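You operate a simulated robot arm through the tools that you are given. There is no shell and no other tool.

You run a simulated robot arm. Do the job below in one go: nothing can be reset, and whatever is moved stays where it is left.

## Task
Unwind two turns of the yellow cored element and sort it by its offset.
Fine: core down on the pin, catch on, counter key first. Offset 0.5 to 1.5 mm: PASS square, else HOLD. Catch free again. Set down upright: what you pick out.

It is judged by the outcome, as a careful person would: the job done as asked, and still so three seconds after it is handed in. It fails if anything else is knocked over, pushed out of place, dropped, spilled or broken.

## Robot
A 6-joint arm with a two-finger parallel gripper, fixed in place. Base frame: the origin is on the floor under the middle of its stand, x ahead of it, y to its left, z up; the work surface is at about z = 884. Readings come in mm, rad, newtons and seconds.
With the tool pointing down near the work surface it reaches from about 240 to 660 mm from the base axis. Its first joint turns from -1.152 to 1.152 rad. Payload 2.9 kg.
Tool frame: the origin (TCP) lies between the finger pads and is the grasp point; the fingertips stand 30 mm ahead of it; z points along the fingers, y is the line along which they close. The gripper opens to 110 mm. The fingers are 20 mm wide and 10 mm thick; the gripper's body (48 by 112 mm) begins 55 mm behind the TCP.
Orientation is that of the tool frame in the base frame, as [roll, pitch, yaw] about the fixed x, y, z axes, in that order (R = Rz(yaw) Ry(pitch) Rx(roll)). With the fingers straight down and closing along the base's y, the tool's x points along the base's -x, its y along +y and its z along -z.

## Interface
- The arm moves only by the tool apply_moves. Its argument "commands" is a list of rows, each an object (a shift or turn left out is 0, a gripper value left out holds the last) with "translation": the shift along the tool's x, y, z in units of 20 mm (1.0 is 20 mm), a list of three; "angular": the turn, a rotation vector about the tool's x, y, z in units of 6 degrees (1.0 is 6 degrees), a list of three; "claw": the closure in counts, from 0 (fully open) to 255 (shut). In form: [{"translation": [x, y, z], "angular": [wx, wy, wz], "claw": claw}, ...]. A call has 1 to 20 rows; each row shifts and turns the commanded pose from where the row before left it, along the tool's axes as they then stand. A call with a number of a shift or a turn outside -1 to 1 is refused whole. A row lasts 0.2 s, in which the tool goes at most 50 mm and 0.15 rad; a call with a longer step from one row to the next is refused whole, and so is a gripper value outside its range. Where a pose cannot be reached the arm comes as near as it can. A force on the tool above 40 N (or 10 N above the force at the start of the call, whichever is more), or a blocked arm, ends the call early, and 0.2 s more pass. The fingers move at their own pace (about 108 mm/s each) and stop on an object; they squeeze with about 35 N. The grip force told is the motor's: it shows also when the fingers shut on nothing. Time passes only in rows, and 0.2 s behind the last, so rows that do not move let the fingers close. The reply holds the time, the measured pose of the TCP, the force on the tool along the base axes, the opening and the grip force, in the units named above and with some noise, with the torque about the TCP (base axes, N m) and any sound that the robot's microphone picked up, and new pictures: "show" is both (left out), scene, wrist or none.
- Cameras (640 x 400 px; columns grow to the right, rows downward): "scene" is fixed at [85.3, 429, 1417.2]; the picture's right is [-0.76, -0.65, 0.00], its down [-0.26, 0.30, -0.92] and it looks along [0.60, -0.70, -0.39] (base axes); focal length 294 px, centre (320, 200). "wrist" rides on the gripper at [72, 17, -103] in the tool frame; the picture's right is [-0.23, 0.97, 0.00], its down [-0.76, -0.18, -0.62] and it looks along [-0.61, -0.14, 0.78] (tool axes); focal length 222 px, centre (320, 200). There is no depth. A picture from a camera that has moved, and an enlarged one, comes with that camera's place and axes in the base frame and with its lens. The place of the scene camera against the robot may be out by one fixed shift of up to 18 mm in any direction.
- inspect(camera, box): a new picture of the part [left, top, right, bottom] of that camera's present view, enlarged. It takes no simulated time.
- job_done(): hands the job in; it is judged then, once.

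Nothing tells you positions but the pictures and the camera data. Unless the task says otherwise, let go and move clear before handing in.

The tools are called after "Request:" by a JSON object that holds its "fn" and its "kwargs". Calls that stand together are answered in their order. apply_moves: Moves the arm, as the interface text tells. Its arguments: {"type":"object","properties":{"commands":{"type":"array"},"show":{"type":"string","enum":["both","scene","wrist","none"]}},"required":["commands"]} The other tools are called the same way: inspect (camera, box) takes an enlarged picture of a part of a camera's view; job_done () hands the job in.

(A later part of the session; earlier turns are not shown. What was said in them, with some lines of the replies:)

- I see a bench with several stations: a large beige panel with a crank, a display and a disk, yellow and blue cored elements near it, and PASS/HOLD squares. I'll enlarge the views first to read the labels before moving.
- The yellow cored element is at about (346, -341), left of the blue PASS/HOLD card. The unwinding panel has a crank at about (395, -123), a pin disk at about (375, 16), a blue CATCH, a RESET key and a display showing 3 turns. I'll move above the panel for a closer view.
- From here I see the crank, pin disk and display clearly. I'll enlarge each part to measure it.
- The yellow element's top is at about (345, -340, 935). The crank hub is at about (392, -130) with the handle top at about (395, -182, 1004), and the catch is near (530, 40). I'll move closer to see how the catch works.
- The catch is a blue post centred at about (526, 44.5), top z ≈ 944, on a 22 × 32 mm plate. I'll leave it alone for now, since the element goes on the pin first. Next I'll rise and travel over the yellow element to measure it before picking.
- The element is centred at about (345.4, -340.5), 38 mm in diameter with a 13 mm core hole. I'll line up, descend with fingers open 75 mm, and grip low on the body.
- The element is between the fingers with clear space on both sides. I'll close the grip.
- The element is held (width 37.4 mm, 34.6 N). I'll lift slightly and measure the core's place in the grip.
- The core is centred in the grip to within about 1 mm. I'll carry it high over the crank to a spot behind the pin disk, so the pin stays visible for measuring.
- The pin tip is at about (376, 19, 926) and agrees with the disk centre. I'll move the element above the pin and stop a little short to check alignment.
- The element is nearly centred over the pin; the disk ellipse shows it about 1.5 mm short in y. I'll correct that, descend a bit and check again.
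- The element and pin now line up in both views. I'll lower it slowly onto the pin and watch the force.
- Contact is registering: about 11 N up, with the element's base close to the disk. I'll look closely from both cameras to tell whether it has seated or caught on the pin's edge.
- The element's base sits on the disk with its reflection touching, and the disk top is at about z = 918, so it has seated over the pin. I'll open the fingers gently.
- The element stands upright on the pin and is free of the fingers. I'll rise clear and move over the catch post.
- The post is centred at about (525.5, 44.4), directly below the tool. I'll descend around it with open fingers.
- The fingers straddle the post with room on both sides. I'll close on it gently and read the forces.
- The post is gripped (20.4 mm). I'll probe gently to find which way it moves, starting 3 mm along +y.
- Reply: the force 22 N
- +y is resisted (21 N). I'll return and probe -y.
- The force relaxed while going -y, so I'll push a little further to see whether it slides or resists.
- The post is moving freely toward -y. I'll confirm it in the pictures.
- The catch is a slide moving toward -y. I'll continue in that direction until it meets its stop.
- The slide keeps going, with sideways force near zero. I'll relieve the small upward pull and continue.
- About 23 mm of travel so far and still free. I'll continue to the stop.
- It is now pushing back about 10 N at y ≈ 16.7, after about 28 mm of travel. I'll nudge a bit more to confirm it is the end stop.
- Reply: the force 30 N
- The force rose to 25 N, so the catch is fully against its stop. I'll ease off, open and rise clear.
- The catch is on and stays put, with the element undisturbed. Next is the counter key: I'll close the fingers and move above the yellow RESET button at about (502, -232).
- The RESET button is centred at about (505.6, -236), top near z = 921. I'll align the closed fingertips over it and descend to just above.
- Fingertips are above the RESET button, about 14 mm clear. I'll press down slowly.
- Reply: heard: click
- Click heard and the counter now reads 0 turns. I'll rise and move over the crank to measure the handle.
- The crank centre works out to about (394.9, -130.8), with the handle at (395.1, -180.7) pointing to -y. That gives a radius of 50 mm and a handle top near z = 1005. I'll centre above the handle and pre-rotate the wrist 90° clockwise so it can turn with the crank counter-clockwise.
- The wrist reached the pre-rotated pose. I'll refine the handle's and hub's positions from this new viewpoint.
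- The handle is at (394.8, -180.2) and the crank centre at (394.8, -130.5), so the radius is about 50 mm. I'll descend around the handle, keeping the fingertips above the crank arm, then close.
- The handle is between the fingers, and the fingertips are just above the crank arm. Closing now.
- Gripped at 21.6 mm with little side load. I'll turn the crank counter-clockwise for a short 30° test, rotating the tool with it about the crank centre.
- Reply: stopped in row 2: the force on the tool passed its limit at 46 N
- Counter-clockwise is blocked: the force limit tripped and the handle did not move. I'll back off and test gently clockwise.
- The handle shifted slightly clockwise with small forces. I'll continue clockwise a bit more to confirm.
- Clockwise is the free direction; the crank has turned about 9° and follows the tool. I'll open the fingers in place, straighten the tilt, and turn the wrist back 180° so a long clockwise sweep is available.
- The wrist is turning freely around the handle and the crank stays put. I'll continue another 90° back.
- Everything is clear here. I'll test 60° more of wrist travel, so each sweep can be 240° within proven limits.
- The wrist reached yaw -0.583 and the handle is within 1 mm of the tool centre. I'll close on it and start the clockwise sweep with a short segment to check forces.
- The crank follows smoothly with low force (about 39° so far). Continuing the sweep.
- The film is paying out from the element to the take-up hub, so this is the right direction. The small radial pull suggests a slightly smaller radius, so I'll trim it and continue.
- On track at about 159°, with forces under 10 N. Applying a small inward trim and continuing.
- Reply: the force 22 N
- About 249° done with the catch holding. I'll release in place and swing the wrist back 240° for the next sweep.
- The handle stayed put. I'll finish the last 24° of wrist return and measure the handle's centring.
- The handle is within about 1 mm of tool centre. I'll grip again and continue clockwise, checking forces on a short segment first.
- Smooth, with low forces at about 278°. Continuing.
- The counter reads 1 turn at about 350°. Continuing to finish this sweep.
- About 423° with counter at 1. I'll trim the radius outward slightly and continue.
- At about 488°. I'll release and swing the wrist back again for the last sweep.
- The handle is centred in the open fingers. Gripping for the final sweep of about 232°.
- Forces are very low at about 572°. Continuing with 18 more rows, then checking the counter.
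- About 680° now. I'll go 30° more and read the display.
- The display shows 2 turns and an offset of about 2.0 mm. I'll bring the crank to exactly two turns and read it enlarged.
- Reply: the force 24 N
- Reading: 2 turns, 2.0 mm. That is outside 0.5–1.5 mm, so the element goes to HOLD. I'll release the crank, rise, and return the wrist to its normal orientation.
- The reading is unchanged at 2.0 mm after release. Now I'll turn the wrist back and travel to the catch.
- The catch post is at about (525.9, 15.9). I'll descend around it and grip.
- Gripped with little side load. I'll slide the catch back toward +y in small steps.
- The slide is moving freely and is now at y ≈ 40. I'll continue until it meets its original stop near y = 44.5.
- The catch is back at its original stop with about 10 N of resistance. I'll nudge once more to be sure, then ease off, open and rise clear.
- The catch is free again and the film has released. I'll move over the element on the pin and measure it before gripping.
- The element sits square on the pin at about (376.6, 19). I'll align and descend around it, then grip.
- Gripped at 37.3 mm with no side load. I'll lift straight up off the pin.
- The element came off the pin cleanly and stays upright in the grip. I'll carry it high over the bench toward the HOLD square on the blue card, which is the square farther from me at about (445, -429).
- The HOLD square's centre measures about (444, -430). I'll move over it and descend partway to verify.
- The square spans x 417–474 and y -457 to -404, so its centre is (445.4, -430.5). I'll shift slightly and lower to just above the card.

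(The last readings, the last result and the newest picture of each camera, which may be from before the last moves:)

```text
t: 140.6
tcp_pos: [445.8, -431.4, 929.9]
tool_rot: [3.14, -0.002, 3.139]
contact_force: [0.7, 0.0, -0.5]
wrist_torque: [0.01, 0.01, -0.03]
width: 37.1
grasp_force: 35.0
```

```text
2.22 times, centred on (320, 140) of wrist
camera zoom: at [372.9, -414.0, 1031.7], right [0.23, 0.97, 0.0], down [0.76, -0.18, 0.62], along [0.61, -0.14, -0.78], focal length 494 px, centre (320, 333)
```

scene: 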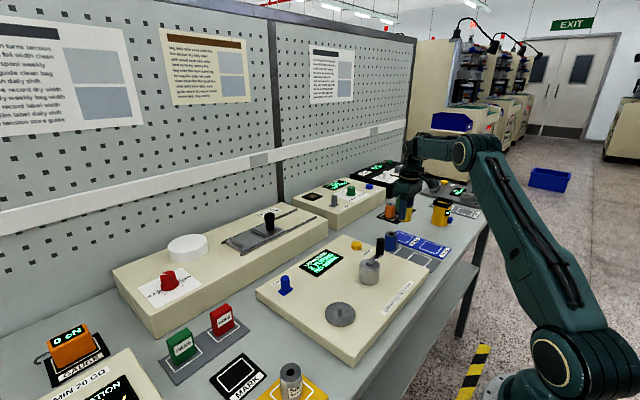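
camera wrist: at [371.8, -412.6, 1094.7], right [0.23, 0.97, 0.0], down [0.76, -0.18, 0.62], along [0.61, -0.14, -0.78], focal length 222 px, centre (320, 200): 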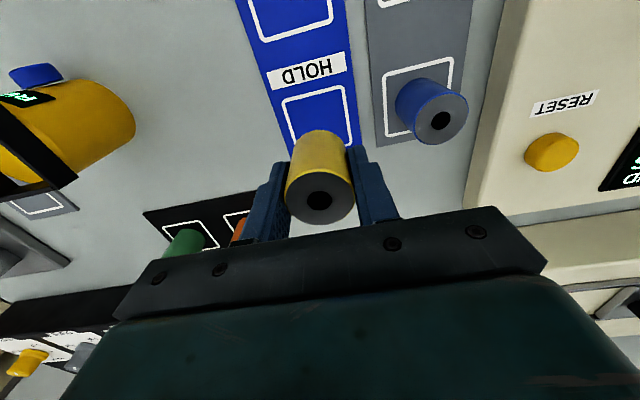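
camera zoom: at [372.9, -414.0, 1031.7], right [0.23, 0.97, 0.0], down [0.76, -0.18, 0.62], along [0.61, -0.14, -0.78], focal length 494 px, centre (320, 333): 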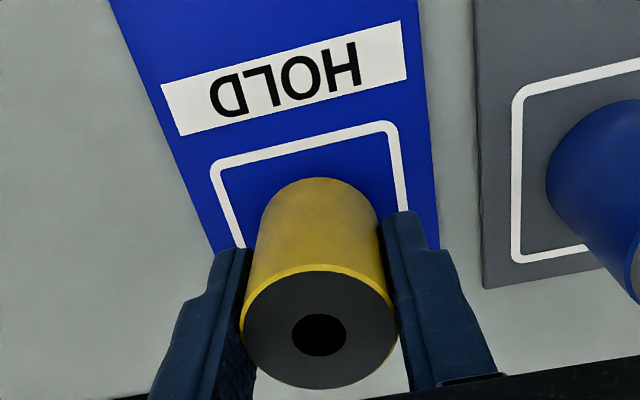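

The element is centred over the HOLD square about 5 mm up. I'll lower the last few millimetres in small steps until it touches.

Request:
{"fn": "apply_moves", "kwargs": {"commands": [{"translation": [0, 0, 0.1]}, {"translation": [0, 0, 0.1]}, {}], "show": "none"}}

Request:
{"fn": "apply_moves", "kwargs": {"commands": [{"translation": [0, 0, 0.05]}, {}], "show": "none"}}

```text
t: 141.3
tcp_pos: [446.0, -429.7, 925.1]
tool_rot: [3.139, -0.002, 3.14]
contact_force: [-0.7, -0.4, -0.9]
wrist_torque: [-0.02, 0.02, -0.02]
width: 37.1
grasp_force: 34.6
```

```text
t: 141.9
tcp_pos: [446.4, -430.3, 924.5]
tool_rot: [3.14, 0.001, 3.14]
contact_force: [-0.2, -0.2, -0.8]
wrist_torque: [0.03, 0.01, 0.0]
width: 37.2
grasp_force: 35.0
```

No contact yet at 924.5. Continuing in 1 mm steps.

Request:
{"fn": "apply_moves", "kwargs": {"commands": [{"translation": [0, 0, 0.05]}, {}], "show": "none"}}

Request:
{"fn": "apply_moves", "kwargs": {"commands": [{"translation": [0, 0, 0.05]}, {}], "show": "none"}}

Request:
{"fn": "inspect", "kwargs": {"camera": "scene", "box": [390, 200, 440, 250]}}

```text
t: 142.6
tcp_pos: [445.4, -430.8, 923.9]
tool_rot: [3.14, -0.002, 3.141]
contact_force: [0.3, 0.0, -0.3]
wrist_torque: [-0.04, 0.03, 0.01]
width: 37.4
grasp_force: 35.6
```

```text
t: 143.2
tcp_pos: [444.9, -429.9, 923.6]
tool_rot: [3.139, 0.0, 3.141]
contact_force: [-1.6, 1.2, 6.5]
wrist_torque: [-0.06, 0.1, -0.04]
width: 37.1
grasp_force: 34.8
```

```text
8.00 times, centred on (415, 225) of scene
camera zoom: at [85.2, 429.1, 1417.2], right [-0.76, -0.65, 0.0], down [-0.26, 0.3, -0.92], along [0.6, -0.7, -0.39], focal length 2353 px, centre (-440, 0)
```

zoom: 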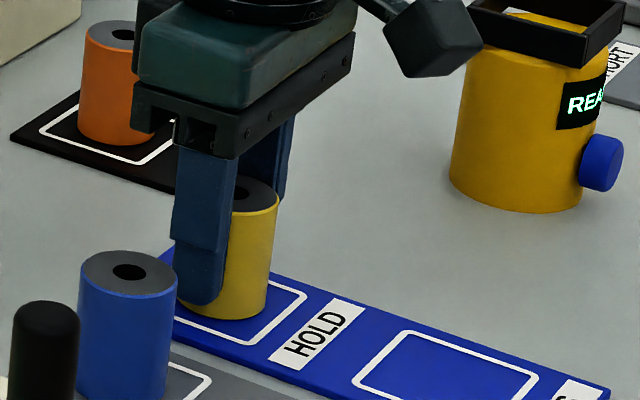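

Contact at 6.5 N: the element is standing on the HOLD square. I'll open the fingers gently and rise straight up.

Request:
{"fn": "apply_moves", "kwargs": {"commands": [{"claw": 150}, {}, {"claw": 116}, {}, {"translation": [0, 0, -0.5]}, {"translation": [0, 0, -1.0]}, {"translation": [0, 0, -1.0]}, {"translation": [0, 0, -1.0]}, {"translation": [0, 0, -1.0]}, {"translation": [0, 0, -1.0]}, {"translation": [0, 0, -1.0]}, {}], "show": "both"}}

Request:
{"fn": "inspect", "kwargs": {"camera": "wrist", "box": [200, 30, 440, 190]}}

Request:
{"fn": "inspect", "kwargs": {"camera": "scene", "box": [370, 190, 470, 270]}}

```text
t: 145.8
tcp_pos: [447.2, -431.0, 1052.3]
tool_rot: [3.14, -0.002, 3.139]
contact_force: [-0.3, 0.7, -0.6]
wrist_torque: [0.03, -0.02, 0.03]
width: 59.8
grasp_force: 0.1
camera wrist: at [373.7, -414.6, 1155.5], right [0.23, 0.97, 0.0], down [0.76, -0.18, 0.62], along [0.61, -0.14, -0.78], focal length 222 px, centre (320, 200)
```

scene: 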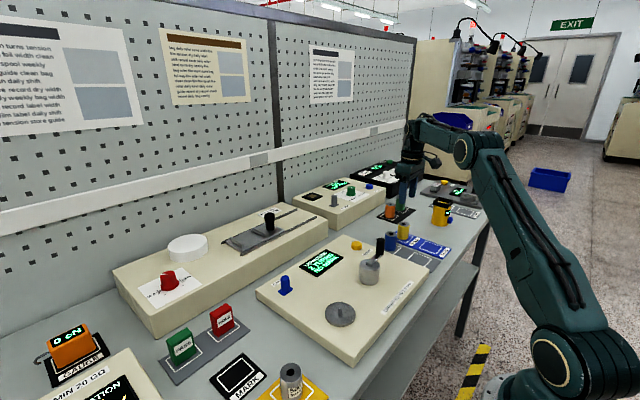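
wrist: 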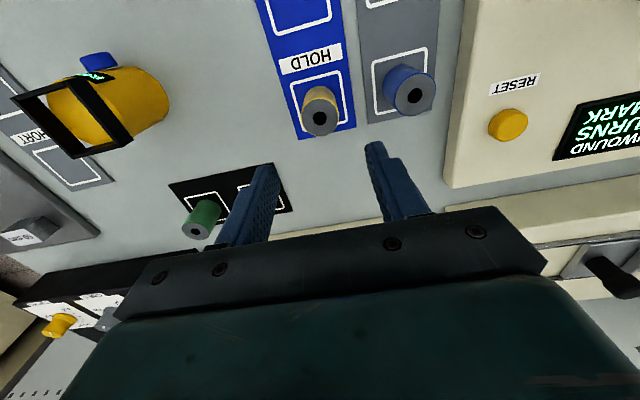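

```text
2.50 times, centred on (320, 110) of wrist
camera zoom: at [373.7, -414.6, 1155.5], right [0.23, 0.97, 0.0], down [0.76, -0.18, 0.62], along [0.61, -0.14, -0.78], focal length 555 px, centre (320, 425)
```

zoom: 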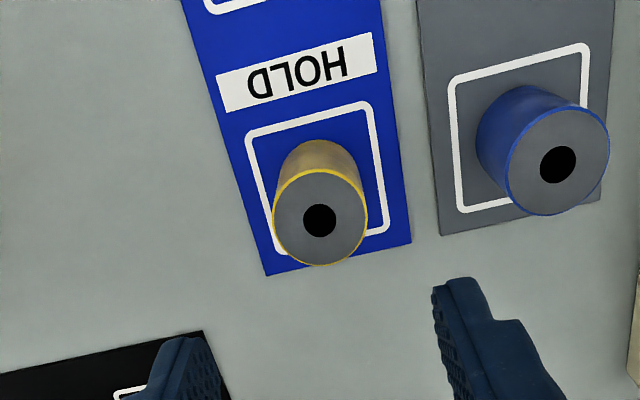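

```text
5.00 times, centred on (420, 230) of scene
camera zoom: at [85.3, 429.0, 1417.2], right [-0.76, -0.65, 0.0], down [-0.26, 0.3, -0.92], along [0.6, -0.7, -0.39], focal length 1471 px, centre (-180, 50)
```

zoom: 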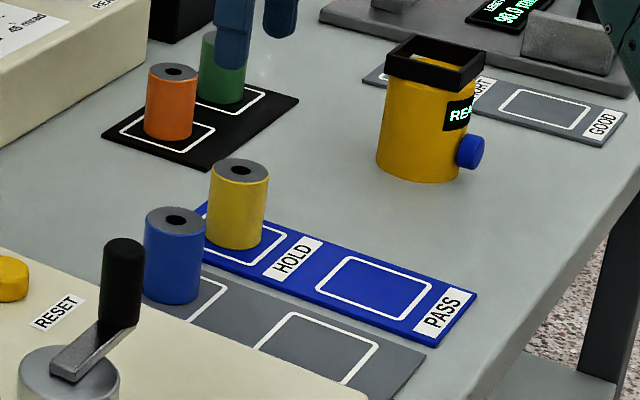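

The element stands upright inside the HOLD square and the gripper is clear. I'll do a last check of the catch and the rest of the bench against the first picture.

Request:
{"fn": "inspect", "kwargs": {"camera": "scene", "box": [260, 240, 360, 310]}}

Request:
{"fn": "inspect", "kwargs": {"camera": "scene", "box": [250, 160, 530, 370]}}

```text
5.71 times, centred on (310, 275) of scene
camera zoom: at [85.3, 429.0, 1417.2], right [-0.76, -0.65, 0.0], down [-0.26, 0.3, -0.92], along [0.6, -0.7, -0.39], focal length 1681 px, centre (377, -229)
```

zoom: 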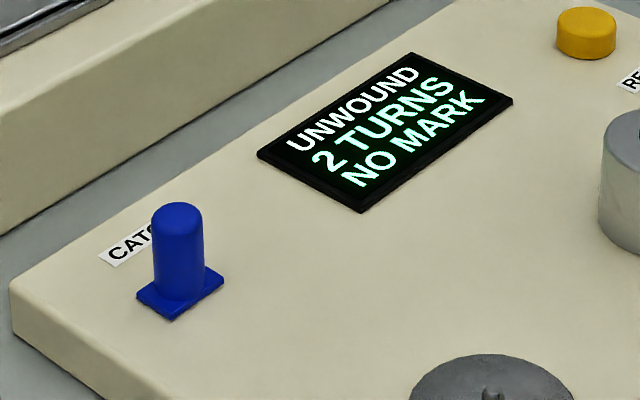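

```text
1.90 times, centred on (390, 265) of scene
camera zoom: at [85.3, 429.0, 1417.2], right [-0.76, -0.65, 0.0], down [-0.26, 0.3, -0.92], along [0.6, -0.7, -0.39], focal length 560 px, centre (187, 76)
```

zoom: 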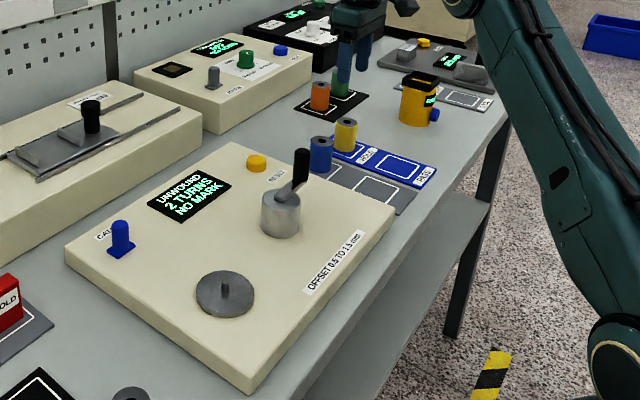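

The catch is back in its free position, and the yellow element stands upright in the HOLD square for its 2.0 mm offset. Nothing else has moved and the gripper is clear, so I'm handing in.

Request:
{"fn": "job_done", "kwargs": {}}

```text
The job is handed in.
```

The yellow cored element was unwound two turns, measured an offset of 2.0 mm, and now stands upright in the HOLD square. That is outside the 0.5 to 1.5 mm range, so it did not qualify for PASS.

- **Sequence:** I set the core on the pin, slid the catch on and pressed the counter key, which took the counter from 3 to 0. I then turned the crank two full turns clockwise.
- **Crank direction:** My first try, counter-clockwise, was blocked: it tripped the force limit at 46 N and the handle did not move.
- **Reading:** The display showed 2 turns and 2.0 mm, and still did after I let go of the crank.
- **Afterwards:** The catch is back at its original free position, and the gripper let go and moved clear before I handed in. In the final pictures nothing else on the bench had moved or been knocked over.
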